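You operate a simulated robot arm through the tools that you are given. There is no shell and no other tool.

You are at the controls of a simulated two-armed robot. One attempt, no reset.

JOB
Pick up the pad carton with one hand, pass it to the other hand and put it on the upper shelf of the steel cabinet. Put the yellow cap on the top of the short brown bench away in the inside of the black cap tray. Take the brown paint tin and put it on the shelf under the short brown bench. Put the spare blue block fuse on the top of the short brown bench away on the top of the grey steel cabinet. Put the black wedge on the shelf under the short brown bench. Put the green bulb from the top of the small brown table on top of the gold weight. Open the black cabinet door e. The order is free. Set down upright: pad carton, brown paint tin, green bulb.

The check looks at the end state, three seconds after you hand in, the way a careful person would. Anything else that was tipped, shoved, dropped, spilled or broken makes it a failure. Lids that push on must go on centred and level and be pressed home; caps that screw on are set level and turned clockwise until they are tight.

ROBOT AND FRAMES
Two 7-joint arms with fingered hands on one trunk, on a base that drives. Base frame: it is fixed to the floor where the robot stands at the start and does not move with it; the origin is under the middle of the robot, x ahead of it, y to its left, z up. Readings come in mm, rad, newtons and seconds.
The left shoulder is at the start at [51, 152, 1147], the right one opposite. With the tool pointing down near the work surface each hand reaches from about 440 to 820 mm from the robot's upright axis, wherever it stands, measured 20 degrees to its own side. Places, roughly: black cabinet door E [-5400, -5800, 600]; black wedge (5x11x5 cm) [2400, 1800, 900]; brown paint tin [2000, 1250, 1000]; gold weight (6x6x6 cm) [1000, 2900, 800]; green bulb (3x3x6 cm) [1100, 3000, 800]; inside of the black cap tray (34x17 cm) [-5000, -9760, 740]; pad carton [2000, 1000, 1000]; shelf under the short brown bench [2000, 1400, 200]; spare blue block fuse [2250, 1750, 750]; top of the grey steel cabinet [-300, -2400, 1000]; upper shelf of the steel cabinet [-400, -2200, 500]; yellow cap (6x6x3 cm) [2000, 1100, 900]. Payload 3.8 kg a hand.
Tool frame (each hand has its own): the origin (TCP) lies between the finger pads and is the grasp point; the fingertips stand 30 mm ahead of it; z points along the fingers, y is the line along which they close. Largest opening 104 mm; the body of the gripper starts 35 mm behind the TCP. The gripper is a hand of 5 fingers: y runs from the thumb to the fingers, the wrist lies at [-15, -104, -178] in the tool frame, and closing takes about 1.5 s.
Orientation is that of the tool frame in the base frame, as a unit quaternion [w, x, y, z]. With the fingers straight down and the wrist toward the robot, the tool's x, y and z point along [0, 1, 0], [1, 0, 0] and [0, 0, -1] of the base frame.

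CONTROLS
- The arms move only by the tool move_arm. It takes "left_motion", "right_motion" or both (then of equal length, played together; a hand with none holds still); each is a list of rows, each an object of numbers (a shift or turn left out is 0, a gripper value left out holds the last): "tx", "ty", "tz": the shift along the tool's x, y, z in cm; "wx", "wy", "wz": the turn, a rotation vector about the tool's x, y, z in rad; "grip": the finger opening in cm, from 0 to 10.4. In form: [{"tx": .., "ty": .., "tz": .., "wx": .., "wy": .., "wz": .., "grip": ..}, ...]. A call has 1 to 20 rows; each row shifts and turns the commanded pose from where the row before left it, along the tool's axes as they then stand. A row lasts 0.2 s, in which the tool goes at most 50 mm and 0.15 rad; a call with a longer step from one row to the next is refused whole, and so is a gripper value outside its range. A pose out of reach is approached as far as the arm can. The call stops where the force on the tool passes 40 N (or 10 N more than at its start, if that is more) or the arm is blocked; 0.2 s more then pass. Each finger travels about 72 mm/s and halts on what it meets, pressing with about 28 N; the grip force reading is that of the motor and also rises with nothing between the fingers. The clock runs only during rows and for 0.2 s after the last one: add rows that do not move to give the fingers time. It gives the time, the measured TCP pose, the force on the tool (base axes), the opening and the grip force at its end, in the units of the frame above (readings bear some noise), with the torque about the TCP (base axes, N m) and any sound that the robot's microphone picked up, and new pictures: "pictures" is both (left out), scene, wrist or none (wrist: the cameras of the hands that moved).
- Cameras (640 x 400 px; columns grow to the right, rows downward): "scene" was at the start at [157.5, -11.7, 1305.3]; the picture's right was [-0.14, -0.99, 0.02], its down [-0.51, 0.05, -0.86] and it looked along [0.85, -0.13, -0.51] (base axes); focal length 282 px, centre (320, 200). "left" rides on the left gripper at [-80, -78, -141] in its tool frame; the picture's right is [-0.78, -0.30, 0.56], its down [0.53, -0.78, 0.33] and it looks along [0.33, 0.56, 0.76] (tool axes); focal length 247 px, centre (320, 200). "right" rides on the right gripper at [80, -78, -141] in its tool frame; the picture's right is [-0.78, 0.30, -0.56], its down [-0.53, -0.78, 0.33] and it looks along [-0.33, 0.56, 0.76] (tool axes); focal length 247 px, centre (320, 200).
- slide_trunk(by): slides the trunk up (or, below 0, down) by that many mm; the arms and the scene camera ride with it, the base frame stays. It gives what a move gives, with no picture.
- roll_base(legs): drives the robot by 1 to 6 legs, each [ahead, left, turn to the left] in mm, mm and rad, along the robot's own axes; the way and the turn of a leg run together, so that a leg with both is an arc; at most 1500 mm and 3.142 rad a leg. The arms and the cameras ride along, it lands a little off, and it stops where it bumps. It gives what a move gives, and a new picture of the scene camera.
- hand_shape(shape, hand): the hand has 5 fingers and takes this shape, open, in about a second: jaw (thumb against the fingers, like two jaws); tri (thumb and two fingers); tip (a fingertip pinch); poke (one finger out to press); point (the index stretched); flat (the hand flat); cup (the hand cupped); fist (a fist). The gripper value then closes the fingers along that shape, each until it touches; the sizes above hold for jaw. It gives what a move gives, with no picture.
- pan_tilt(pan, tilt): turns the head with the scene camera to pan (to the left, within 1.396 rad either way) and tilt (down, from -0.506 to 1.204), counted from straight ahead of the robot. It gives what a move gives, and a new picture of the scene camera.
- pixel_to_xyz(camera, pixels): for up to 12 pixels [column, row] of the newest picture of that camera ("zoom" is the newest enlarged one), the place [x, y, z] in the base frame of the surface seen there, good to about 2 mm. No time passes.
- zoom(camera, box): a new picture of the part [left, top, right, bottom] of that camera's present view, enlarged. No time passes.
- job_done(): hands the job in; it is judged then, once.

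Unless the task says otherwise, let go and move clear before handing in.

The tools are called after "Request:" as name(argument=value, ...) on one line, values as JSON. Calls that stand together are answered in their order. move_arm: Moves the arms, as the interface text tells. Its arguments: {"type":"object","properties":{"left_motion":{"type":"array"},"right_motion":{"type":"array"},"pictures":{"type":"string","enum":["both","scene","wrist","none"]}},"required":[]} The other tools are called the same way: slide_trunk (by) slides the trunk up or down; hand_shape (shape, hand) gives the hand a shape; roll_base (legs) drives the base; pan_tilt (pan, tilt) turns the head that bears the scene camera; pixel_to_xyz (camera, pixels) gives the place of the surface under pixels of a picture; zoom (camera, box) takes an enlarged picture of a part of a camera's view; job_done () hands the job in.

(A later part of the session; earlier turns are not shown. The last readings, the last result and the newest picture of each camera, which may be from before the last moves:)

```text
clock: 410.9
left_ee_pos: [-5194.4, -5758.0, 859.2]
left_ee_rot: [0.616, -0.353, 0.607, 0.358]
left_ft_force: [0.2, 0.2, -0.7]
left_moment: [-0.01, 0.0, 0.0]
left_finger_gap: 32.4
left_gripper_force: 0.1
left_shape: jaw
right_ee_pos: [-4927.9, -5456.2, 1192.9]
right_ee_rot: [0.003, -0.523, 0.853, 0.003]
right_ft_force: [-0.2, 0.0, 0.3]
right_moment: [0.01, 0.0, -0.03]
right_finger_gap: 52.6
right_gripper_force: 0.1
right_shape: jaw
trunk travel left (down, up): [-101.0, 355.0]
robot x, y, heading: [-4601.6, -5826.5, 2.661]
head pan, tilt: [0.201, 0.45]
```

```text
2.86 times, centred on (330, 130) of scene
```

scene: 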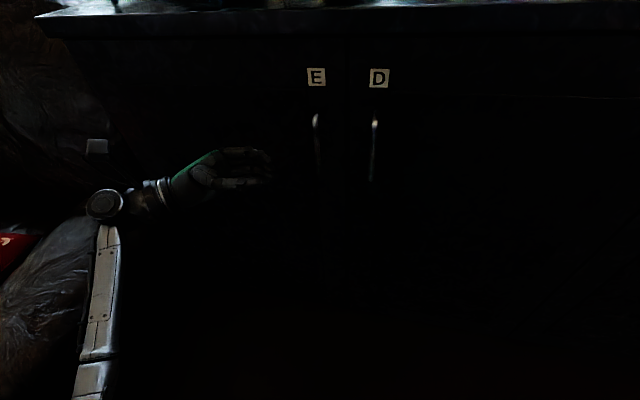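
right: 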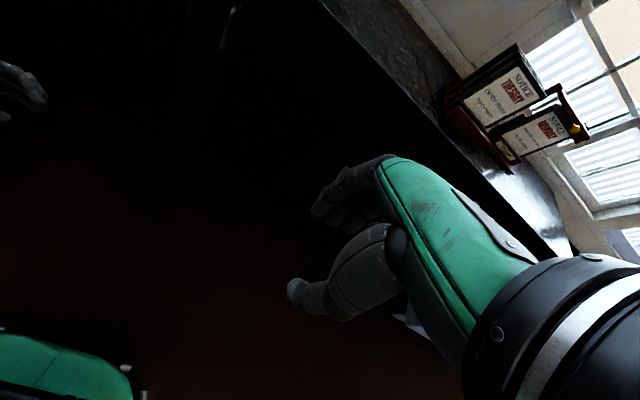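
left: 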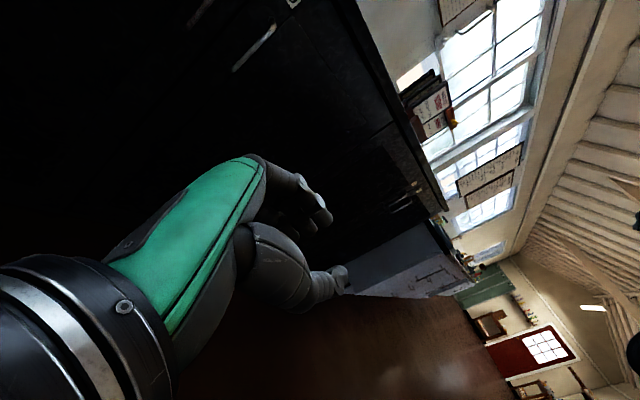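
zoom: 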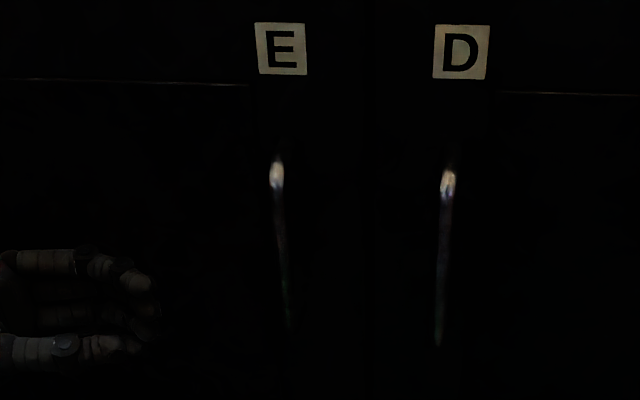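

Request:
pixel_to_xyz(camera="zoom", pixels=[[277, 175], [279, 210], [282, 240], [285, 270], [288, 300], [289, 320], [260, 240], [310, 240], [150, 280], [125, 345], [447, 190]])

```text
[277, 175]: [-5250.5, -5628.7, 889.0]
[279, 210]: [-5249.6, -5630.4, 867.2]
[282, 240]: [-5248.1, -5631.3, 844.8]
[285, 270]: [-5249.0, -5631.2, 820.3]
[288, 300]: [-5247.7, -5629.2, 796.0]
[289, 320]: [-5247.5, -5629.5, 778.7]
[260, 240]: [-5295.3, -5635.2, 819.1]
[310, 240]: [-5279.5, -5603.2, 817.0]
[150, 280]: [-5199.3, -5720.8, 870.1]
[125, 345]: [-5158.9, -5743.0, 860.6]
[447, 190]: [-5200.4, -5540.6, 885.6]
```

The bar is confirmed. The knuckles would foul the door face in this pose, so I'll yaw the hand 0.7 rad toward the door (fingers pointing right-and-ahead).

Request:
move_arm(left_motion=[{"wx": -0.14}, {"wx": -0.14}, {"wx": -0.14}, {"wx": -0.14}, {"wx": -0.14}, {}], pictures="both")

```text
clock: 412.3
left_ee_pos: [-5195.3, -5758.3, 859.5]
left_ee_rot: [0.458, -0.543, 0.446, 0.544]
left_ft_force: [0.1, 0.1, 0.3]
left_moment: [0.03, 0.01, 0.02]
left_finger_gap: 32.4
left_gripper_force: 0.0
left_shape: jaw
right_ee_pos: [-4928.3, -5455.4, 1192.4]
right_ee_rot: [0.002, -0.523, 0.852, 0.003]
right_ft_force: [0.8, -0.6, 0.0]
right_moment: [-0.01, 0.01, -0.02]
right_finger_gap: 53.0
right_gripper_force: 0.1
right_shape: jaw
trunk travel left (down, up): [-101.0, 355.0]
robot x, y, heading: [-4600.2, -5824.2, 2.662]
head pan, tilt: [0.201, 0.45]
```

scene: 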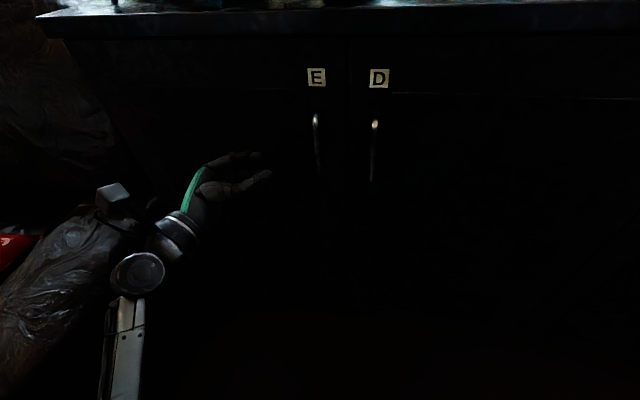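
left: 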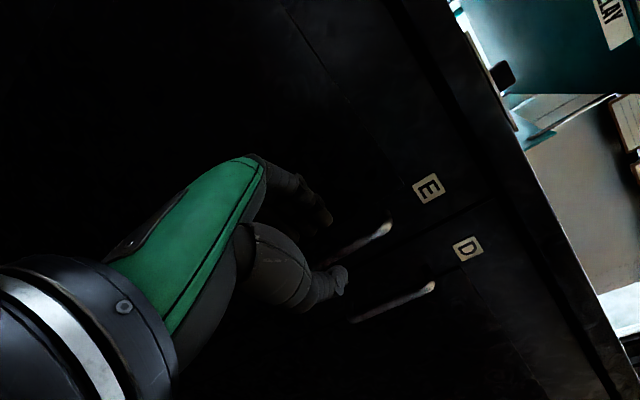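

Now the left camera sees bar E between fingers and thumb. The bar is at y=33, z=138 mm in the tool frame; I'll shift y by 29 mm, then move forward along the fingers 120 mm so the bar enters the jaw.

Request:
move_arm(left_motion=[{"ty": 1.45}, {"ty": 1.45}, {"tz": 4}, {"tz": 4}, {"tz": 2}, {"tz": 2}, {}], pictures="both")

Request:
zoom(camera="left", box=[200, 120, 460, 340])

```text
clock: 413.9
left_ee_pos: [-5245.4, -5644.7, 860.4]
left_ee_rot: [0.457, -0.543, 0.448, 0.544]
left_ft_force: [0.0, -0.6, -1.0]
left_moment: [-0.04, 0.01, 0.0]
left_finger_gap: 32.5
left_gripper_force: 0.1
left_shape: jaw
right_ee_pos: [-4928.6, -5455.8, 1192.6]
right_ee_rot: [0.003, -0.522, 0.853, 0.002]
right_ft_force: [0.8, 0.1, -0.3]
right_moment: [0.01, 0.0, 0.0]
right_finger_gap: 52.8
right_gripper_force: 0.0
right_shape: jaw
trunk travel left (down, up): [-101.0, 355.0]
robot x, y, heading: [-4599.2, -5823.8, 2.661]
head pan, tilt: [0.201, 0.45]
```

scene: 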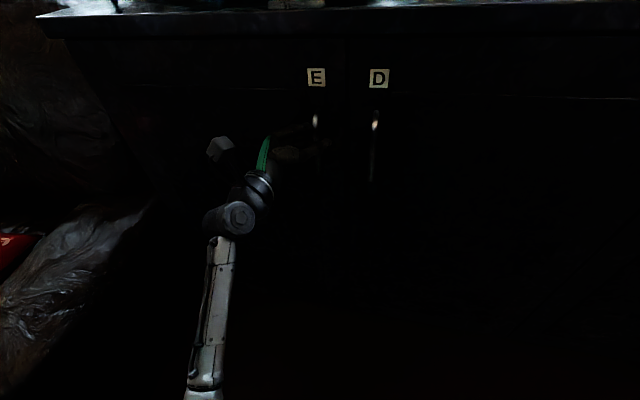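
left: 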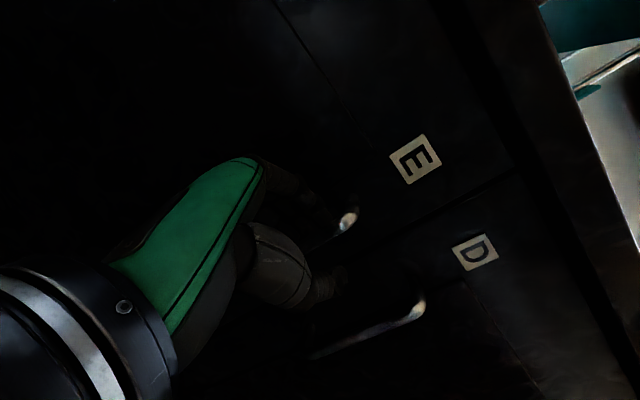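

```text
1.82 times, centred on (330, 230) of left
```

zoom: 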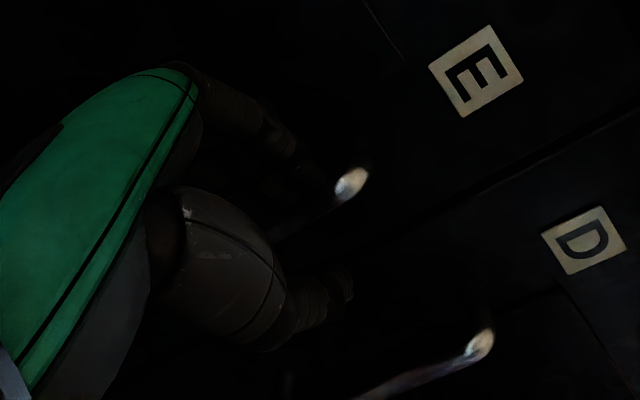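

The bar's top end shows just beyond the index finger, running down between fingers and thumb. I'll close the hand on it.

Request:
move_arm(left_motion=[{"grip": 2}, {"grip": 1}, {"grip": 0}, {}, {}, {}], pictures="wrist")

Request:
zoom(camera="left", box=[200, 120, 460, 340])

```text
clock: 415.3
left_ee_pos: [-5244.3, -5644.0, 858.7]
left_ee_rot: [-0.458, 0.543, -0.448, -0.543]
left_ft_force: [4.1, 6.9, -0.7]
left_moment: [-0.09, 0.11, -0.07]
left_finger_gap: 1.0
left_gripper_force: 27.7
left_shape: jaw
right_ee_pos: [-4928.5, -5453.5, 1192.4]
right_ee_rot: [0.002, -0.523, 0.853, 0.002]
right_ft_force: [-0.5, 0.4, -0.2]
right_moment: [-0.03, 0.01, -0.03]
right_finger_gap: 53.0
right_gripper_force: 0.0
right_shape: jaw
trunk travel left (down, up): [-101.0, 355.0]
robot x, y, heading: [-4600.0, -5826.5, 2.659]
head pan, tilt: [0.201, 0.45]
```

left: 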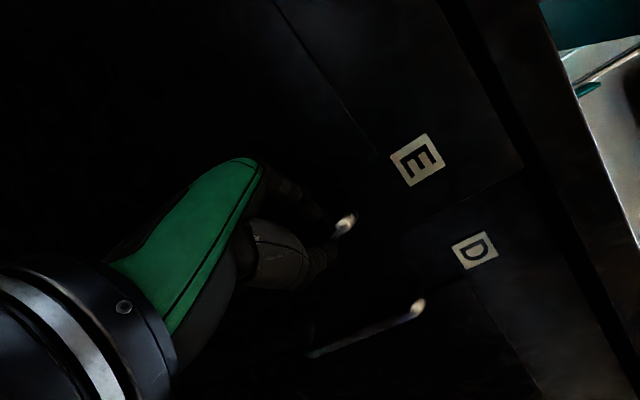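

```text
1.82 times, centred on (330, 230) of left
```

zoom: 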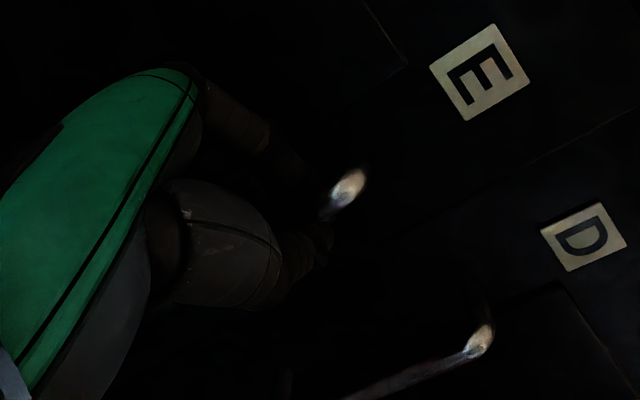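

The fingers closed with a ~8 N reaction: the bar is in the grip (readings run a few mm low). I'll pull gently straight out 40 mm and watch.

Request:
move_arm(left_motion=[{"ty": -0.8, "tz": -0.61}, {"ty": -0.8, "tz": -0.61}, {"ty": -0.8, "tz": -0.61}, {"ty": -0.8, "tz": -0.61}, {}], pictures="both")

```text
clock: 416.5
left_ee_pos: [-5210.5, -5665.4, 861.3]
left_ee_rot: [0.456, -0.543, 0.447, 0.545]
left_ft_force: [-0.1, -0.3, -6.7]
left_moment: [-0.1, 0.12, 0.01]
left_finger_gap: 1.8
left_gripper_force: 28.7
left_shape: jaw
right_ee_pos: [-4929.6, -5455.6, 1193.2]
right_ee_rot: [0.003, -0.523, 0.852, 0.003]
right_ft_force: [0.2, 0.2, -0.2]
right_moment: [0.02, 0.05, -0.01]
right_finger_gap: 53.0
right_gripper_force: 0.2
right_shape: jaw
trunk travel left (down, up): [-101.0, 355.0]
robot x, y, heading: [-4599.3, -5826.3, 2.662]
head pan, tilt: [0.201, 0.45]
```

scene: 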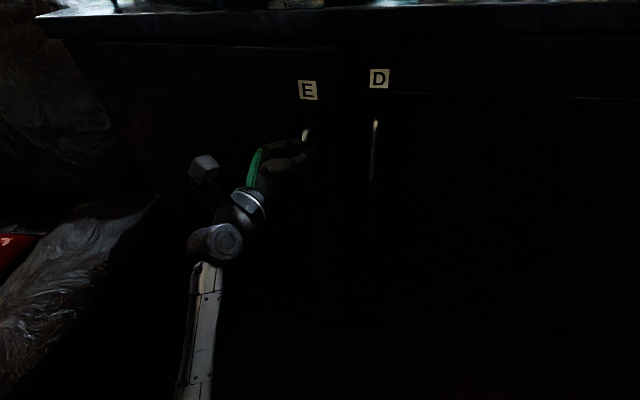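
left: 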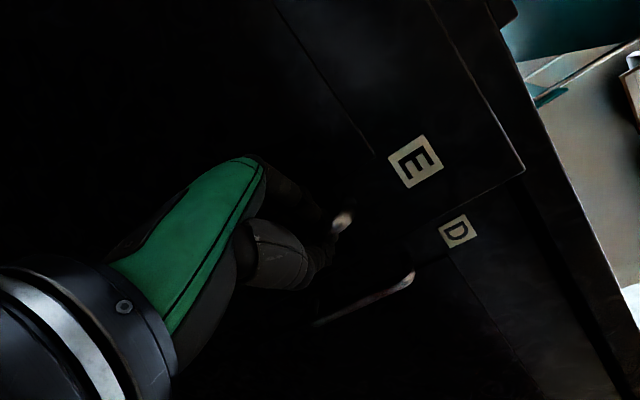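

Door E is moving out with my hand (its plate shifted with the grip). I'll continue the arc by driving the base back with a little left, the hand holding the bar.

Request:
roll_base(legs=[[-75, 13, 0], [-72, 23, 0]])

Request:
zoom(camera="left", box=[0, 0, 640, 400])

```text
clock: 418.2
left_ee_pos: [-5096.4, -5765.4, 859.0]
left_ee_rot: [0.457, -0.543, 0.446, 0.545]
left_ft_force: [-7.1, -4.4, 0.3]
left_moment: [-0.12, 0.21, -0.18]
left_finger_gap: 1.1
left_gripper_force: 27.9
left_shape: jaw
right_ee_pos: [-4817.5, -5558.0, 1193.6]
right_ee_rot: [0.002, -0.524, 0.852, 0.003]
right_ft_force: [0.5, 0.3, 0.3]
right_moment: [0.07, 0.01, -0.03]
right_finger_gap: 52.7
right_gripper_force: 0.1
right_shape: jaw
trunk travel left (down, up): [-101.0, 355.0]
robot x, y, heading: [-4492.3, -5926.2, 2.664]
head pan, tilt: [0.201, 0.45]
```

scene: 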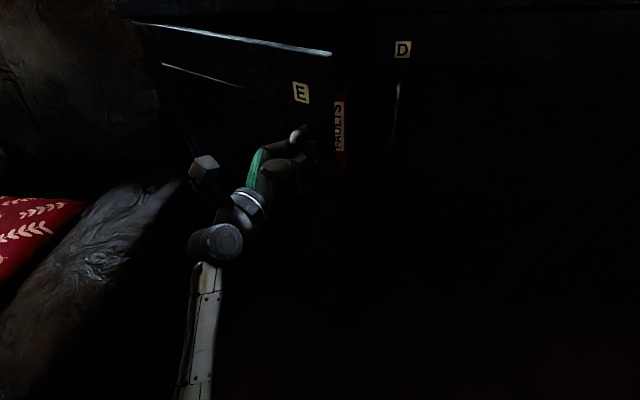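

```text
1.00 times, centred on (320, 200) of left (not enlarged: the box is as wide or as high as the picture)
```

zoom: 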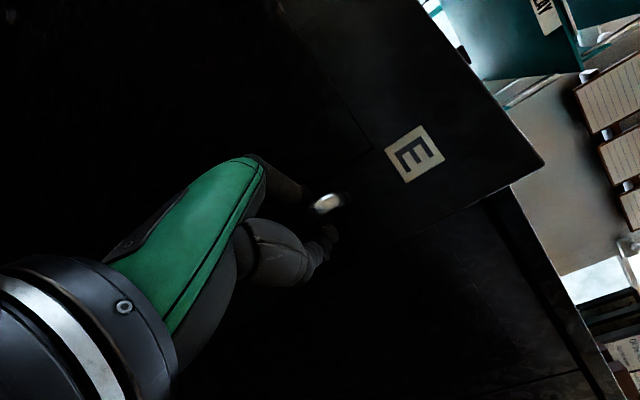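

The door is ~25° open. I'll measure its top edge (from (135,23) to (331,53)) to locate the hinge precisely.

Request:
pixel_to_xyz(camera="scene", pixels=[[140, 25], [200, 34], [260, 43], [325, 54], [134, 24], [330, 60], [300, 92], [290, 80], [200, 60]])

Request:
zoom(camera="scene", box=[100, 0, 440, 200])

```text
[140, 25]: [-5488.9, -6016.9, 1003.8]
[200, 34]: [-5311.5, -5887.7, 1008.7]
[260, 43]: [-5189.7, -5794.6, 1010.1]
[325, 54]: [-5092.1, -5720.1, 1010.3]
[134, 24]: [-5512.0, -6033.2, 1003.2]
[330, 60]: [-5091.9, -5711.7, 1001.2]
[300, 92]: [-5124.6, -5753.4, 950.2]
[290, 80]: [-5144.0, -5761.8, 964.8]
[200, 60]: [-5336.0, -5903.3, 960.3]
```

```text
1.88 times, centred on (270, 100) of scene
```

zoom: 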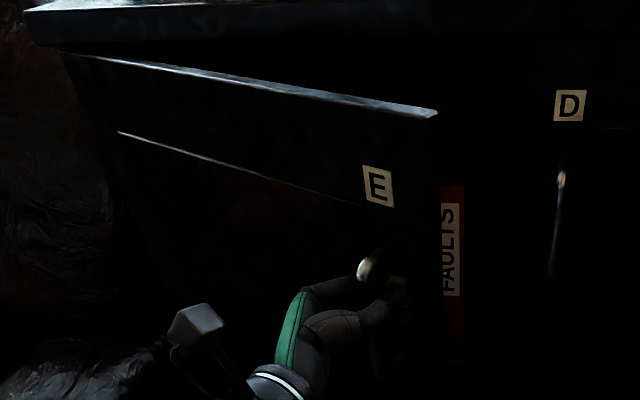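

Hinge ≈ (-5512,-6033), opening now 26°. I'll continue along the true arc (back ~105, left ~90 mm for the next 14°).

Request:
roll_base(legs=[[-54, 42, 0], [-51, 48, 0]])

Request:
pixel_to_xyz(camera="scene", pixels=[[300, 60], [250, 60], [310, 100], [298, 135]])

```text
clock: 419.8
left_ee_pos: [-5044.3, -5893.8, 861.3]
left_ee_rot: [0.458, -0.543, 0.447, 0.544]
left_ft_force: [-4.5, -1.5, 0.7]
left_moment: [0.03, 0.22, -0.12]
left_finger_gap: 0.8
left_gripper_force: 27.5
left_shape: jaw
right_ee_pos: [-4762.1, -5684.3, 1194.5]
right_ee_rot: [0.003, -0.522, 0.853, 0.003]
right_ft_force: [0.5, -0.3, 0.4]
right_moment: [0.05, 0.01, -0.04]
right_finger_gap: 52.8
right_gripper_force: 0.1
right_shape: jaw
trunk travel left (down, up): [-101.0, 355.0]
robot x, y, heading: [-4438.0, -6051.5, 2.669]
head pan, tilt: [0.201, 0.45]
```

scene: 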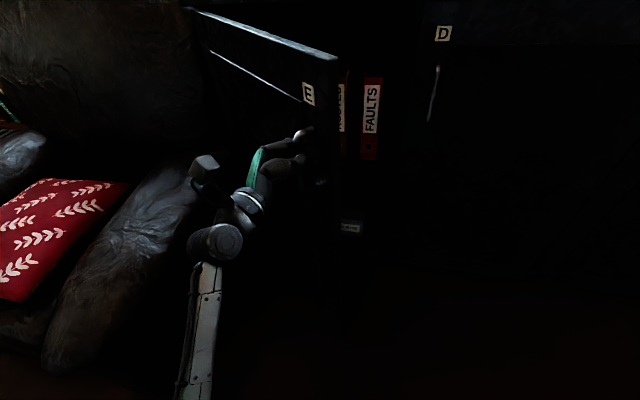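

```text
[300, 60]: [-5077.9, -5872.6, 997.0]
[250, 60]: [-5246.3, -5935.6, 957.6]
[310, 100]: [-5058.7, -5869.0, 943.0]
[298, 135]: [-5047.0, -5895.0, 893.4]
```

About 43° open now. Continuing the arc: back 84, left 139 mm toward ~63°; the chair's side (u≥10787) stays clear of arm and base.

Request:
roll_base(legs=[[-50, 64, 0], [-34, 75, 0]])

Request:
pixel_to_xyz(camera="scene", pixels=[[310, 85], [320, 60], [300, 130], [130, 260], [200, 330], [225, 215]])

```text
clock: 421.5
left_ee_pos: [-5035.4, -6052.4, 859.9]
left_ee_rot: [0.458, -0.542, 0.449, 0.543]
left_ft_force: [20.9, -1.1, -3.4]
left_moment: [-0.05, -0.03, 0.03]
left_finger_gap: 2.5
left_gripper_force: 28.2
left_shape: jaw
right_ee_pos: [-4752.7, -5845.7, 1193.3]
right_ee_rot: [0.002, -0.522, 0.853, 0.004]
right_ft_force: [0.1, 0.0, -0.9]
right_moment: [0.05, 0.03, 0.01]
right_finger_gap: 52.9
right_gripper_force: 0.0
right_shape: jaw
trunk travel left (down, up): [-101.0, 355.0]
robot x, y, heading: [-4430.5, -6217.8, 2.662]
head pan, tilt: [0.201, 0.45]
```

scene: 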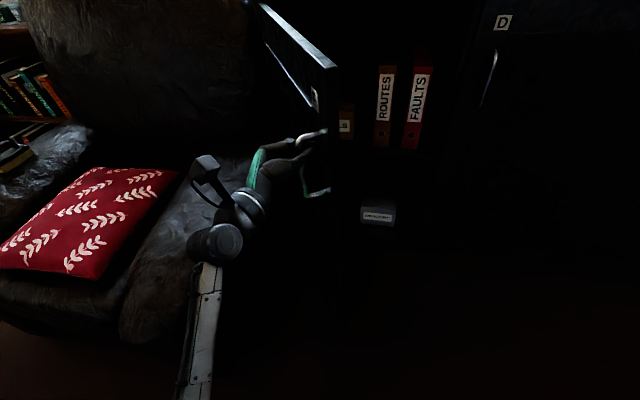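

```text
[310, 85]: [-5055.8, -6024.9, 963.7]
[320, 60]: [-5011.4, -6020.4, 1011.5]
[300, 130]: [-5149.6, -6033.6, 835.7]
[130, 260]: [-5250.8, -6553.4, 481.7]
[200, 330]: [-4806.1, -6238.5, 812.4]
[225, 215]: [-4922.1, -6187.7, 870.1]
```

About 61° open; the grip reports a radial push (hand slightly too near the hinge). I'll go on with a little more outward: back 47, left 147 mm.

Request:
roll_base(legs=[[-35, 60, 0], [-14, 70, 0]])

Request:
pan_tilt(pan=0.1, tilt=0.4)

```text
clock: 423.2
left_ee_pos: [-5053.7, -6191.1, 858.9]
left_ee_rot: [-0.459, 0.543, -0.448, -0.542]
left_ft_force: [-0.7, -0.6, 0.0]
left_moment: [-0.04, 0.09, -0.02]
left_finger_gap: 1.2
left_gripper_force: 28.6
left_shape: jaw
right_ee_pos: [-4771.6, -5984.5, 1193.8]
right_ee_rot: [0.002, -0.522, 0.853, 0.004]
right_ft_force: [-0.2, -0.4, 0.6]
right_moment: [0.05, 0.0, 0.0]
right_finger_gap: 52.9
right_gripper_force: 0.0
right_shape: jaw
trunk travel left (down, up): [-101.0, 355.0]
robot x, y, heading: [-4448.6, -6352.5, 2.658]
head pan, tilt: [0.201, 0.45]
```

scene: 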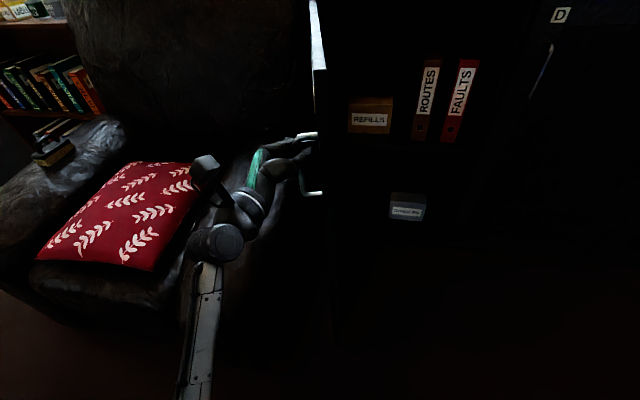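

```text
clock: 423.8
left_ee_pos: [-5051.7, -6190.7, 860.6]
left_ee_rot: [0.459, -0.542, 0.448, 0.543]
left_ft_force: [-1.1, 0.7, -0.4]
left_moment: [-0.01, 0.06, 0.0]
left_finger_gap: 1.1
left_gripper_force: 28.6
left_shape: jaw
right_ee_pos: [-4771.9, -5982.2, 1192.7]
right_ee_rot: [0.002, -0.521, 0.853, 0.004]
right_ft_force: [0.6, 0.2, 0.1]
right_moment: [0.02, 0.0, -0.01]
right_finger_gap: 52.8
right_gripper_force: 0.1
right_shape: jaw
trunk travel left (down, up): [-101.0, 355.0]
robot x, y, heading: [-4446.4, -6351.7, 2.659]
head pan, tilt: [0.099, 0.4]
```

scene: 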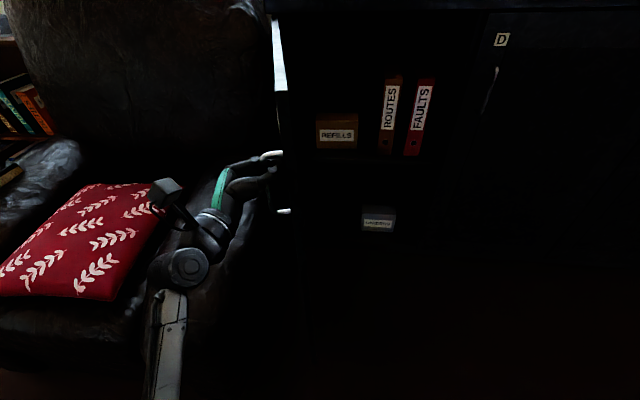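

Door E stands ~80° open with its contents visible. I'll open the fingers and withdraw the hand along its own axis, away from the bar.

Request:
move_arm(left_motion=[{"grip": 2}, {"grip": 4}, {}, {}, {"tz": -3}, {"tz": -4}, {"tz": -4}, {}], pictures="both")

```text
clock: 425.6
left_ee_pos: [-5033.7, -6300.1, 857.8]
left_ee_rot: [-0.459, 0.543, -0.448, -0.542]
left_ft_force: [-0.4, 0.4, 0.5]
left_moment: [-0.01, -0.01, 0.04]
left_finger_gap: 39.7
left_gripper_force: 0.1
left_shape: jaw
right_ee_pos: [-4771.4, -5982.6, 1191.3]
right_ee_rot: [0.002, -0.522, 0.853, 0.002]
right_ft_force: [-0.6, -0.3, -0.3]
right_moment: [-0.02, 0.0, 0.01]
right_finger_gap: 52.8
right_gripper_force: 0.0
right_shape: jaw
trunk travel left (down, up): [-101.0, 355.0]
robot x, y, heading: [-4447.2, -6352.2, 2.657]
head pan, tilt: [0.099, 0.4]
```

scene: 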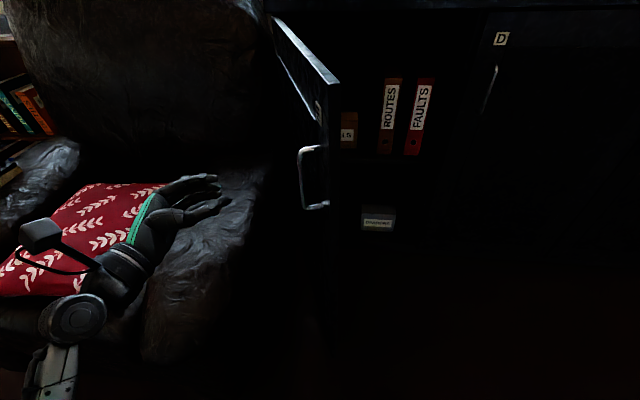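
left: 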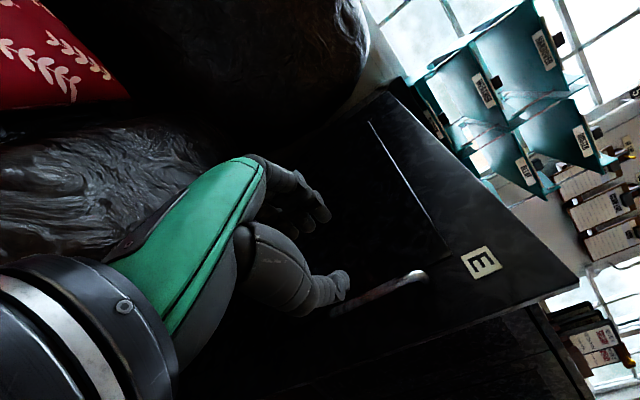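

After release the door seems to have swung back to about 60°. I'll check whether it is still moving.

Request:
pixel_to_xyz(camera="scene", pixels=[[338, 78], [275, 20], [300, 45], [330, 75], [310, 150], [305, 205]])

Request:
pan_tilt(pan=0.1, tilt=0.35)

Request:
pixel_to_xyz(camera="scene", pixels=[[338, 90], [338, 95], [330, 90], [275, 35], [300, 60]])

```text
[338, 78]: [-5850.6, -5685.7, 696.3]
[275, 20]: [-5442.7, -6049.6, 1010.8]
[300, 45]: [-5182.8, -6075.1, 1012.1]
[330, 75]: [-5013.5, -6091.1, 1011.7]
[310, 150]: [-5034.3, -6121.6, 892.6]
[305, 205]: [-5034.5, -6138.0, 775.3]
```

```text
clock: 426.3
left_ee_pos: [-5034.1, -6298.4, 861.2]
left_ee_rot: [-0.458, 0.543, -0.449, -0.542]
left_ft_force: [-1.0, -0.6, 0.7]
left_moment: [0.0, 0.02, -0.03]
left_finger_gap: 39.7
left_gripper_force: 0.0
left_shape: jaw
right_ee_pos: [-4772.3, -5983.3, 1192.8]
right_ee_rot: [0.002, -0.522, 0.853, 0.003]
right_ft_force: [1.0, -0.6, 0.7]
right_moment: [-0.01, 0.0, 0.0]
right_finger_gap: 52.9
right_gripper_force: 0.1
right_shape: jaw
trunk travel left (down, up): [-101.0, 355.0]
robot x, y, heading: [-4445.9, -6352.1, 2.66]
head pan, tilt: [0.099, 0.351]
```

scene: 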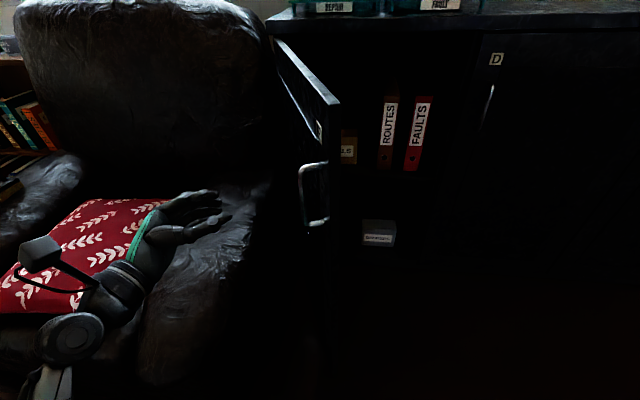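

```text
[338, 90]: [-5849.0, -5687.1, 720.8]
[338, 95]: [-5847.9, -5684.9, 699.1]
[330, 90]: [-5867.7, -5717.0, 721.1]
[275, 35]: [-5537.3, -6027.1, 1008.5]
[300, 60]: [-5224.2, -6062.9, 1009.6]
```

The door rests still at ~69°. I'd like it clearly wide open, so I'll retract the left hand and nudge the door further with the right hand from inside.

Request:
move_arm(left_motion=[{"tx": -3}, {"tx": -3}, {"ty": -3.2, "tz": -2.5}, {"ty": -3.2, "tz": -2.5}, {"ty": -3.2, "tz": -2.5}, {"ty": -3.2, "tz": -2.5}, {"wx": 0.14}, {"wx": 0.14}, {"wx": 0.14}, {"wx": 0.14}, {"wx": 0.14}, {"tx": -3}, {"tx": -3}, {}], pictures="none")

Request:
move_arm(left_motion=[{"wy": 0.14}, {"wy": 0.14}, {"wy": 0.14}, {"wy": 0.14}, {"wy": 0.14}, {"wy": 0.14}, {"wy": 0.14}, {"wy": 0.14}, {"wy": 0.14}, {"wy": 0.14}, {"wy": 0.14}, {"wy": 0.03}, {}], pictures="scene")

```text
clock: 429.3
left_ee_pos: [-4971.3, -6379.3, 929.9]
left_ee_rot: [0.616, -0.353, 0.608, 0.355]
left_ft_force: [0.0, -0.2, 0.2]
left_moment: [-0.02, -0.01, 0.01]
left_finger_gap: 39.8
left_gripper_force: 0.1
left_shape: jaw
left hand out of reach, approached as far as the arm can: row 3, 4, 5, 6
right_ee_pos: [-4771.9, -5983.4, 1192.3]
right_ee_rot: [0.002, -0.522, 0.853, 0.003]
right_ft_force: [-0.6, 0.0, -0.3]
right_moment: [0.0, 0.0, -0.02]
right_finger_gap: 52.7
right_gripper_force: 0.2
right_shape: jaw
trunk travel left (down, up): [-101.0, 355.0]
robot x, y, heading: [-4446.7, -6349.1, 2.661]
head pan, tilt: [0.099, 0.351]
```

```text
clock: 432.1
left_ee_pos: [-4972.3, -6379.8, 927.7]
left_ee_rot: [0.007, -0.501, 0.866, 0.002]
left_ft_force: [-0.1, -0.3, -0.4]
left_moment: [0.0, -0.01, 0.01]
left_finger_gap: 39.7
left_gripper_force: 0.1
left_shape: jaw
right_ee_pos: [-4772.9, -5982.7, 1192.8]
right_ee_rot: [0.003, -0.522, 0.853, 0.002]
right_ft_force: [1.2, -0.7, 0.7]
right_moment: [-0.02, -0.04, 0.0]
right_finger_gap: 53.1
right_gripper_force: 0.0
right_shape: jaw
trunk travel left (down, up): [-101.0, 355.0]
robot x, y, heading: [-4441.4, -6352.7, 2.659]
head pan, tilt: [0.099, 0.351]
```

scene: 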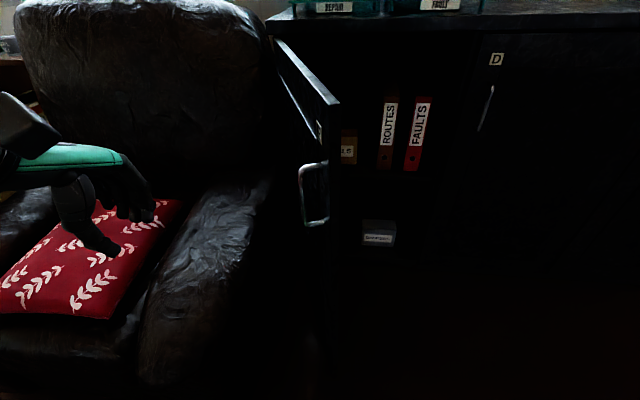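

Left hand is back to normal. Now the right hand: forward and left to just inside the door edge, then down to z≈930 (door top 1010).

Request:
move_arm(right_motion=[{"ty": 3.92, "tx": 2.33}, {"ty": 3.92, "tx": 2.33}, {"ty": 3.92, "tx": 2.33}, {"ty": 3.92, "tx": 2.33}, {"ty": 3.92, "tx": 2.33}, {"ty": 3.92, "tx": 2.33}, {"tz": 4.4}, {"tz": 4.4}, {"tz": 4.4}, {"tz": 4.4}, {"tz": 4.4}, {"tz": 4.4}, {}], left_motion=[{"tz": -2.5}, {"tz": -2.5}, {"tz": -2.5}, {"tz": -2.5}, {}, {}, {}, {}, {}, {}, {}, {}, {}], pictures="both")

```text
clock: 434.9
left_ee_pos: [-4975.9, -6382.8, 1028.0]
left_ee_rot: [0.007, -0.501, 0.865, 0.002]
left_ft_force: [0.2, 0.0, 0.0]
left_moment: [-0.01, -0.02, 0.01]
left_finger_gap: 39.7
left_gripper_force: 0.1
left_shape: jaw
right_ee_pos: [-5033.6, -5999.7, 919.3]
right_ee_rot: [0.001, -0.522, 0.853, 0.002]
right_ft_force: [-0.8, 0.5, -0.1]
right_moment: [0.03, 0.01, -0.01]
right_finger_gap: 52.9
right_gripper_force: 0.1
right_shape: jaw
right hand out of reach, approached as far as the arm can: row 6
trunk travel left (down, up): [-101.0, 355.0]
robot x, y, heading: [-4443.4, -6352.5, 2.663]
head pan, tilt: [0.099, 0.351]
```

scene: 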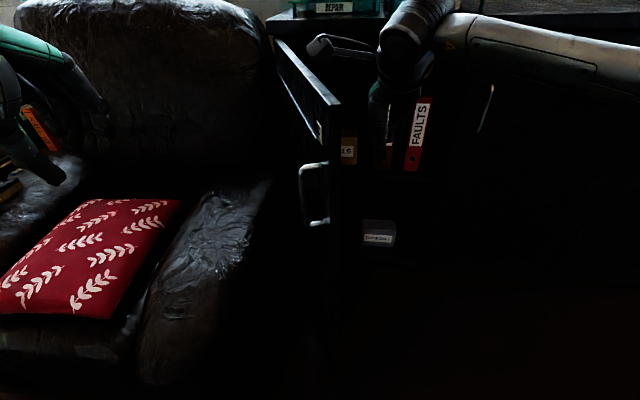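
right: 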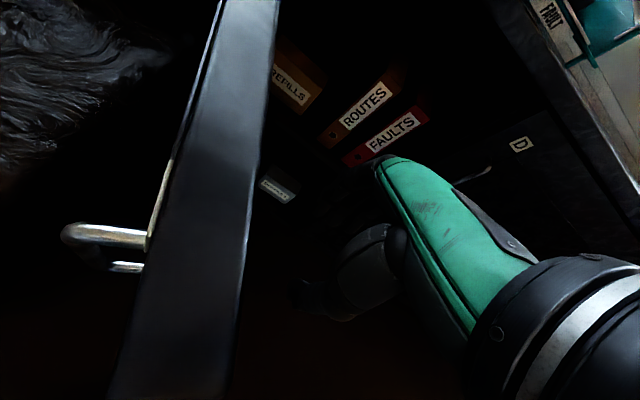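
left: 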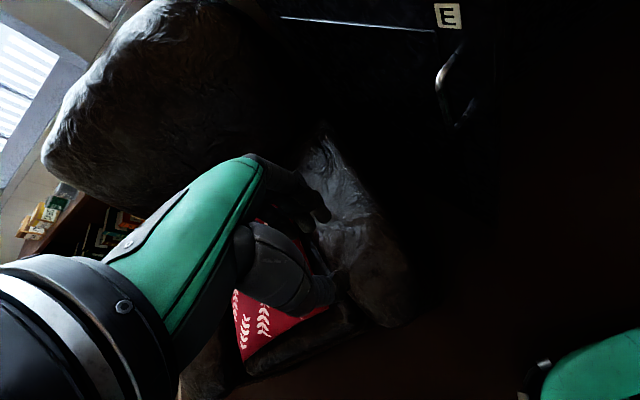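

The right hand is inside, right of the door panel. I'll slide the base left so the hand pushes the door further open.

Request:
roll_base(legs=[[0, 90, 0]])

Request:
roll_base(legs=[[0, 70, 0]])

```text
clock: 436.0
left_ee_pos: [-5019.4, -6465.6, 1027.3]
left_ee_rot: [0.007, -0.501, 0.866, 0.001]
left_ft_force: [-0.1, -0.8, 0.3]
left_moment: [0.0, 0.0, -0.01]
left_finger_gap: 40.0
left_gripper_force: 0.0
left_shape: jaw
right_ee_pos: [-5077.4, -6082.2, 919.4]
right_ee_rot: [0.003, -0.521, 0.853, 0.003]
right_ft_force: [-0.1, -0.5, -0.2]
right_moment: [0.03, -0.02, 0.02]
right_finger_gap: 53.0
right_gripper_force: 0.0
right_shape: jaw
trunk travel left (down, up): [-101.0, 355.0]
robot x, y, heading: [-4488.8, -6438.9, 2.656]
head pan, tilt: [0.099, 0.351]
```

scene: 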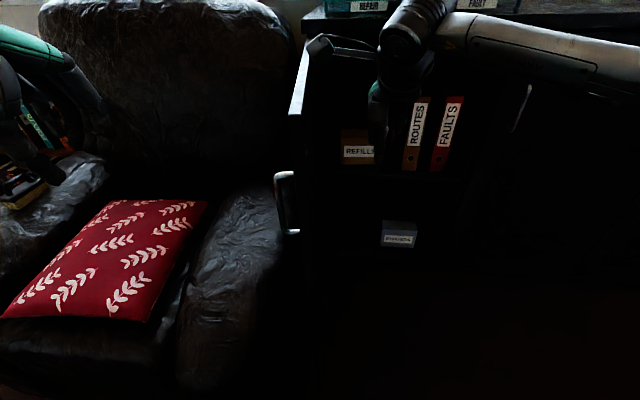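

```text
clock: 437.0
left_ee_pos: [-5050.5, -6528.7, 1027.5]
left_ee_rot: [0.007, -0.501, 0.865, 0.002]
left_ft_force: [-0.4, -0.5, 0.1]
left_moment: [0.01, -0.02, -0.02]
left_finger_gap: 40.0
left_gripper_force: 0.0
left_shape: jaw
right_ee_pos: [-5110.9, -6145.4, 920.3]
right_ee_rot: [0.002, -0.523, 0.853, 0.003]
right_ft_force: [0.0, -0.9, -0.6]
right_moment: [0.01, -0.01, -0.01]
right_finger_gap: 52.8
right_gripper_force: 0.0
right_shape: jaw
trunk travel left (down, up): [-101.0, 355.0]
robot x, y, heading: [-4523.4, -6494.5, 2.659]
head pan, tilt: [0.099, 0.351]
```

scene: 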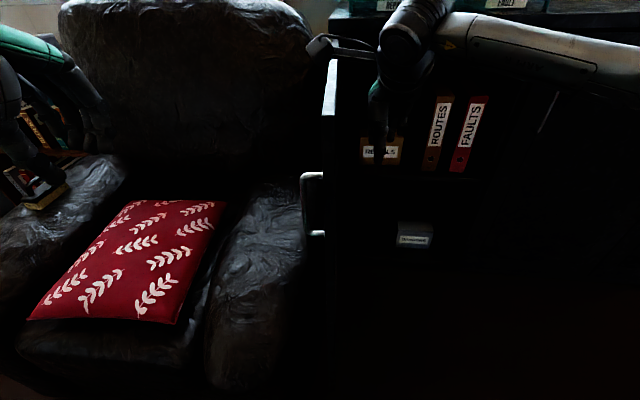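

Request:
pixel_to_xyz(camera="scene", pixels=[[331, 65], [327, 100], [324, 113], [330, 80], [316, 180], [300, 200], [260, 250], [290, 280]])

```text
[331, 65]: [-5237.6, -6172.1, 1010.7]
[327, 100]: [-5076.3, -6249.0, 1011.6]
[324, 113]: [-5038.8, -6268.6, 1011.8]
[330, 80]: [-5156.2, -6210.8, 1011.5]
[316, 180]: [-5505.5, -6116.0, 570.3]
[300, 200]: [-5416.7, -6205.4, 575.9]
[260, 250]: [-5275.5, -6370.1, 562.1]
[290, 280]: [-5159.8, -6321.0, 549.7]
```

The door is at ~89° now. I'll move the right hand away from it (right, up, back).

Request:
move_arm(right_motion=[{"tx": -3}, {"tx": -4}, {"tx": -4}, {"tz": -4.5}, {"tz": -4.5}, {"tz": -4.5}, {"tz": -4.5}, {"tz": -4.5}, {"tz": -4.5}, {"ty": -4.5}, {"ty": -4.5}, {"ty": -4.5}, {"ty": -4.5}, {}], pictures="scene")

```text
clock: 440.0
left_ee_pos: [-5049.9, -6527.1, 1028.3]
left_ee_rot: [0.007, -0.502, 0.865, 0.002]
left_ft_force: [0.1, 0.4, 0.0]
left_moment: [0.03, 0.02, -0.03]
left_finger_gap: 40.0
left_gripper_force: 0.1
left_shape: jaw
right_ee_pos: [-4898.1, -6131.6, 1190.1]
right_ee_rot: [0.002, -0.522, 0.853, 0.002]
right_ft_force: [-0.5, 0.0, -0.6]
right_moment: [-0.02, -0.01, -0.03]
right_finger_gap: 52.8
right_gripper_force: 0.1
right_shape: jaw
trunk travel left (down, up): [-101.0, 355.0]
robot x, y, heading: [-4521.2, -6498.0, 2.658]
head pan, tilt: [0.099, 0.351]
```

scene: 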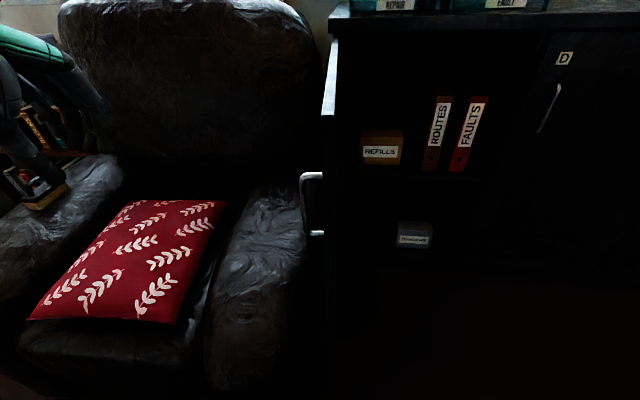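

Door E stays open at ~89°. I'll back a little, turn right to face back down the room, and drive along the aisle.

Request:
roll_base(legs=[[-80, 0, 0], [0, 0, -1.584]])

Request:
pan_tilt(pan=0.0, tilt=0.15)

```text
clock: 445.0
left_ee_pos: [-4446.8, -6005.3, 1028.2]
left_ee_rot: [0.006, 0.289, 0.957, -0.004]
left_ft_force: [0.0, 0.5, -0.7]
left_moment: [0.0, -0.01, -0.01]
left_finger_gap: 40.0
left_gripper_force: 0.1
left_shape: jaw
right_ee_pos: [-4058.6, -6183.2, 1189.5]
right_ee_rot: [0.003, 0.267, 0.964, 0.0]
right_ft_force: [0.8, 0.2, 0.3]
right_moment: [0.02, 0.01, 0.02]
right_finger_gap: 53.1
right_gripper_force: 0.0
right_shape: jaw
trunk travel left (down, up): [-101.0, 355.0]
robot x, y, heading: [-4451.0, -6533.8, 1.02]
head pan, tilt: [0.099, 0.351]
```

scene: 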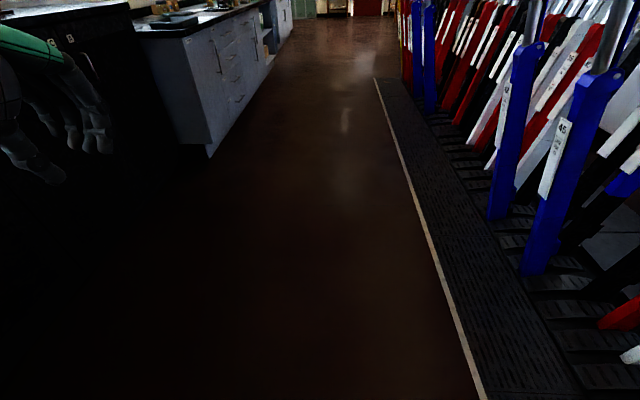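

```text
clock: 445.8
left_ee_pos: [-4446.5, -6006.5, 1028.1]
left_ee_rot: [0.006, 0.291, 0.957, -0.003]
left_ft_force: [0.2, -0.8, 0.7]
left_moment: [-0.01, 0.02, -0.01]
left_finger_gap: 39.8
left_gripper_force: 0.0
left_shape: jaw
right_ee_pos: [-4059.9, -6182.9, 1189.6]
right_ee_rot: [0.003, 0.266, 0.964, 0.0]
right_ft_force: [0.2, 0.2, 0.6]
right_moment: [-0.02, -0.01, 0.0]
right_finger_gap: 52.9
right_gripper_force: 0.2
right_shape: jaw
trunk travel left (down, up): [-101.0, 355.0]
robot x, y, heading: [-4450.0, -6534.2, 1.025]
head pan, tilt: [0.0, 0.15]
```

scene: 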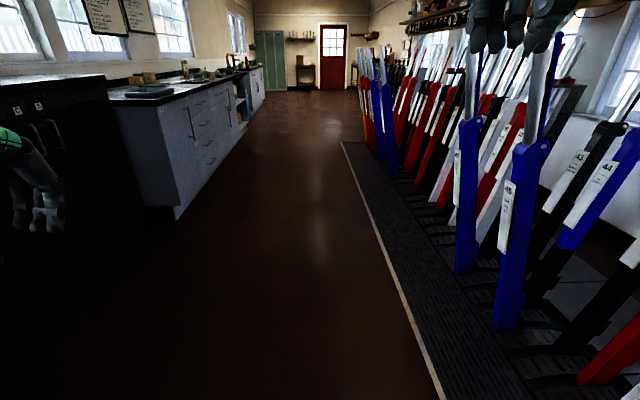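

My right hand looks close to the lever tops in the picture; I'll measure the levers before moving.

Request:
pixel_to_xyz(camera="scene", pixels=[[468, 150], [530, 160], [540, 80], [475, 70], [385, 80], [505, 250], [370, 60], [125, 150], [205, 150], [255, 100]])

```text
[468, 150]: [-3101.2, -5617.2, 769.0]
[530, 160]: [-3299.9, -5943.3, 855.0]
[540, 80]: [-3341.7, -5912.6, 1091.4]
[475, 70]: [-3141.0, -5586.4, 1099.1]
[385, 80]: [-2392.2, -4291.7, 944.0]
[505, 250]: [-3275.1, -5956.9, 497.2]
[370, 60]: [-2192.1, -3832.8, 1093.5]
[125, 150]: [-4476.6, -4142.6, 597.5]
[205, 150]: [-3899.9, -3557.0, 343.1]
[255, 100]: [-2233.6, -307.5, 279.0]
```

The levers are ~500 mm to my right; fine. I'll square up and drive 4 x 1450 mm back along the aisle.

Request:
roll_base(legs=[[0, 0, 0.049], [1450, 0, 0], [1450, 0, 0], [1450, 0, 0], [1450, 0, 0]])

Request:
pan_tilt(pan=0.1, tilt=0.25)

```text
clock: 473.9
left_ee_pos: [-1420.3, -1023.8, 1027.9]
left_ee_rot: [0.006, 0.305, 0.952, -0.004]
left_ft_force: [0.2, -0.4, 0.3]
left_moment: [0.0, 0.0, -0.02]
left_finger_gap: 40.0
left_gripper_force: 0.1
left_shape: jaw
right_ee_pos: [-1038.7, -1212.3, 1191.0]
right_ee_rot: [0.004, 0.281, 0.96, 0.0]
right_ft_force: [-0.1, -0.3, -0.5]
right_moment: [0.04, 0.0, 0.0]
right_finger_gap: 52.9
right_gripper_force: 0.0
right_shape: jaw
trunk travel left (down, up): [-101.0, 355.0]
robot x, y, heading: [-1440.1, -1554.2, 0.993]
head pan, tilt: [0.0, 0.15]
```

scene: 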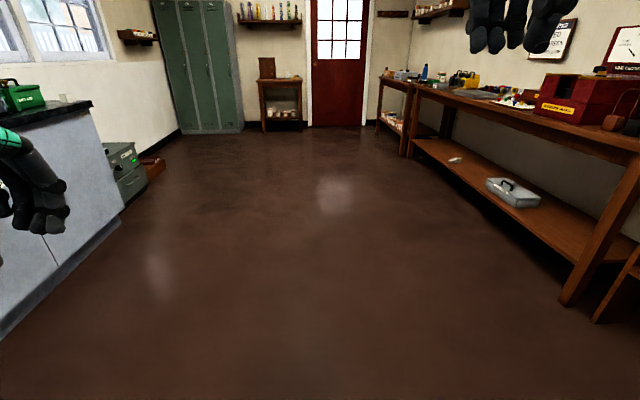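

```text
clock: 474.6
left_ee_pos: [-1420.1, -1024.5, 1028.4]
left_ee_rot: [0.006, 0.305, 0.952, -0.003]
left_ft_force: [0.1, -0.4, 0.4]
left_moment: [-0.02, -0.01, -0.03]
left_finger_gap: 39.9
left_gripper_force: 0.0
left_shape: jaw
right_ee_pos: [-1039.2, -1214.1, 1189.8]
right_ee_rot: [0.003, 0.281, 0.96, 0.0]
right_ft_force: [0.4, 0.1, 0.5]
right_moment: [-0.01, 0.02, -0.01]
right_finger_gap: 52.6
right_gripper_force: 0.0
right_shape: jaw
trunk travel left (down, up): [-101.0, 355.0]
robot x, y, heading: [-1436.8, -1556.0, 0.99]
head pan, tilt: [0.099, 0.25]
```

scene: 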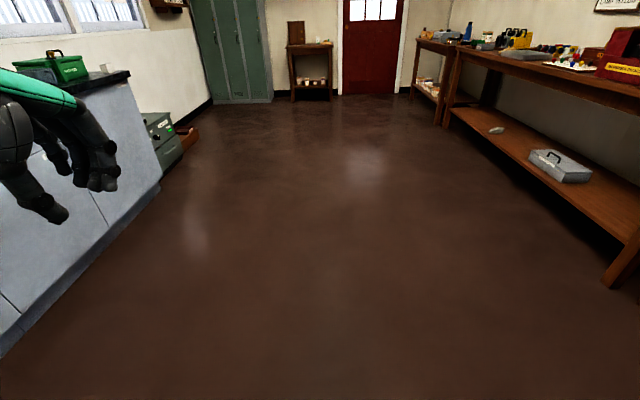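

The way to the small table (310,65) is clear. I'll turn slightly left and drive 3.4 m toward it.

Request:
roll_base(legs=[[0, 0, 0.09], [1200, 0, 0], [1200, 0, 0], [1000, 0, 0]])

Request:
slide_trunk(by=200)

Request:
pan_tilt(pan=0.0, tilt=0.3)

```text
clock: 491.3
left_ee_pos: [179.2, 1883.8, 1028.3]
left_ee_rot: [0.006, 0.28, 0.96, -0.003]
left_ft_force: [-0.1, -0.3, 0.1]
left_moment: [-0.01, 0.02, 0.01]
left_finger_gap: 40.0
left_gripper_force: 0.0
left_shape: jaw
right_ee_pos: [567.4, 1714.2, 1188.9]
right_ee_rot: [0.004, 0.257, 0.966, -0.001]
right_ft_force: [0.6, 0.4, 0.3]
right_moment: [-0.01, 0.03, -0.01]
right_finger_gap: 53.0
right_gripper_force: 0.0
right_shape: jaw
trunk travel left (down, up): [-101.0, 355.0]
robot x, y, heading: [182.3, 1353.4, 1.042]
head pan, tilt: [0.099, 0.25]
```

scene: 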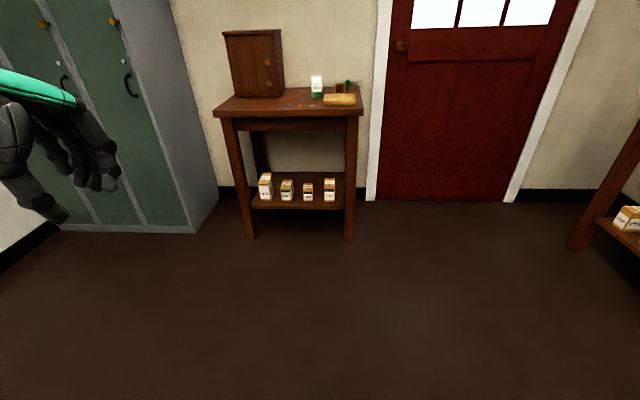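

```text
clock: 493.5
left_ee_pos: [177.6, 1883.0, 1228.1]
left_ee_rot: [0.006, 0.28, 0.96, -0.004]
left_ft_force: [0.3, -0.1, -0.5]
left_moment: [-0.03, -0.02, 0.0]
left_finger_gap: 39.8
left_gripper_force: 0.2
left_shape: jaw
right_ee_pos: [568.6, 1714.6, 1390.3]
right_ee_rot: [0.003, 0.256, 0.967, 0.0]
right_ft_force: [0.4, -0.4, 0.1]
right_moment: [-0.01, -0.03, 0.0]
right_finger_gap: 53.0
right_gripper_force: 0.0
right_shape: jaw
trunk travel left (down, up): [-301.0, 155.0]
robot x, y, heading: [184.3, 1352.4, 1.041]
head pan, tilt: [0.099, 0.25]
```

```text
clock: 494.1
left_ee_pos: [178.4, 1882.8, 1228.4]
left_ee_rot: [0.006, 0.279, 0.96, -0.004]
left_ft_force: [-0.3, -0.7, 1.2]
left_moment: [0.0, 0.05, -0.01]
left_finger_gap: 39.9
left_gripper_force: 0.0
left_shape: jaw
right_ee_pos: [566.9, 1713.7, 1390.1]
right_ee_rot: [0.004, 0.256, 0.967, 0.0]
right_ft_force: [-0.3, -0.7, -0.1]
right_moment: [0.01, -0.02, -0.02]
right_finger_gap: 52.8
right_gripper_force: 0.0
right_shape: jaw
trunk travel left (down, up): [-301.0, 155.0]
robot x, y, heading: [181.3, 1353.7, 1.043]
head pan, tilt: [0.0, 0.3]
```

scene: 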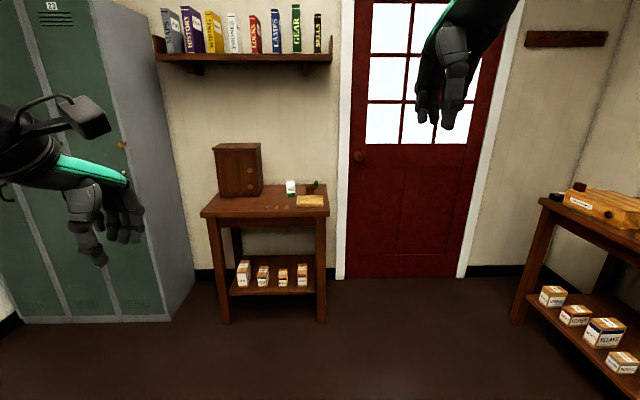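

The small table is ahead at (265,200). I'll zoom in on its top and measure.

Request:
zoom(camera="scene", box=[190, 130, 340, 230])

Request:
pixel_to_xyz(camera="zoom", pixels=[[40, 335], [590, 330], [565, 265], [525, 285], [515, 245], [543, 230], [430, 240], [375, 300], [380, 320], [420, 300], [500, 300], [115, 280]])

```text
4.00 times, centred on (265, 180) of scene
```

zoom: 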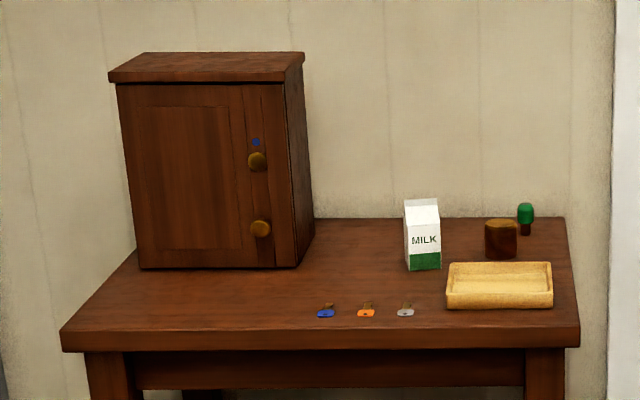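

```text
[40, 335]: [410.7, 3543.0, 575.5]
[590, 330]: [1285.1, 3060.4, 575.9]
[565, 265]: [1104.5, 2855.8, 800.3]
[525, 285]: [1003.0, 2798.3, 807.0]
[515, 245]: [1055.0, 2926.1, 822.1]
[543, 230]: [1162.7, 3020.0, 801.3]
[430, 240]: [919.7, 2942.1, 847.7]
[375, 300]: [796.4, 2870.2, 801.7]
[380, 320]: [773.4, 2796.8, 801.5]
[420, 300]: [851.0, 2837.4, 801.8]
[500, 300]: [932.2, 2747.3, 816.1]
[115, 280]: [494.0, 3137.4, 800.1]
```

Request:
pixel_to_xyz(camera="zoom", pixels=[[75, 328], [570, 325], [320, 327], [526, 210], [526, 228], [500, 225], [500, 250], [560, 225], [450, 300], [550, 300], [500, 268], [525, 236]])

```text
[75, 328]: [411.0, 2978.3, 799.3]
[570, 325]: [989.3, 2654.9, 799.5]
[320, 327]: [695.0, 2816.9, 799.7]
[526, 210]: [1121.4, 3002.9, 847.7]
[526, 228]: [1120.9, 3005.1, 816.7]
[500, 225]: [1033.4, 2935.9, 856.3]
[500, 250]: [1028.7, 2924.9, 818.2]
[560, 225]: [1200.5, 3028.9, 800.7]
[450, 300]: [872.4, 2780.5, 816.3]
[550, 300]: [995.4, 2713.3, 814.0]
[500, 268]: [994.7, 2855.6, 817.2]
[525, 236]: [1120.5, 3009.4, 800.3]
```

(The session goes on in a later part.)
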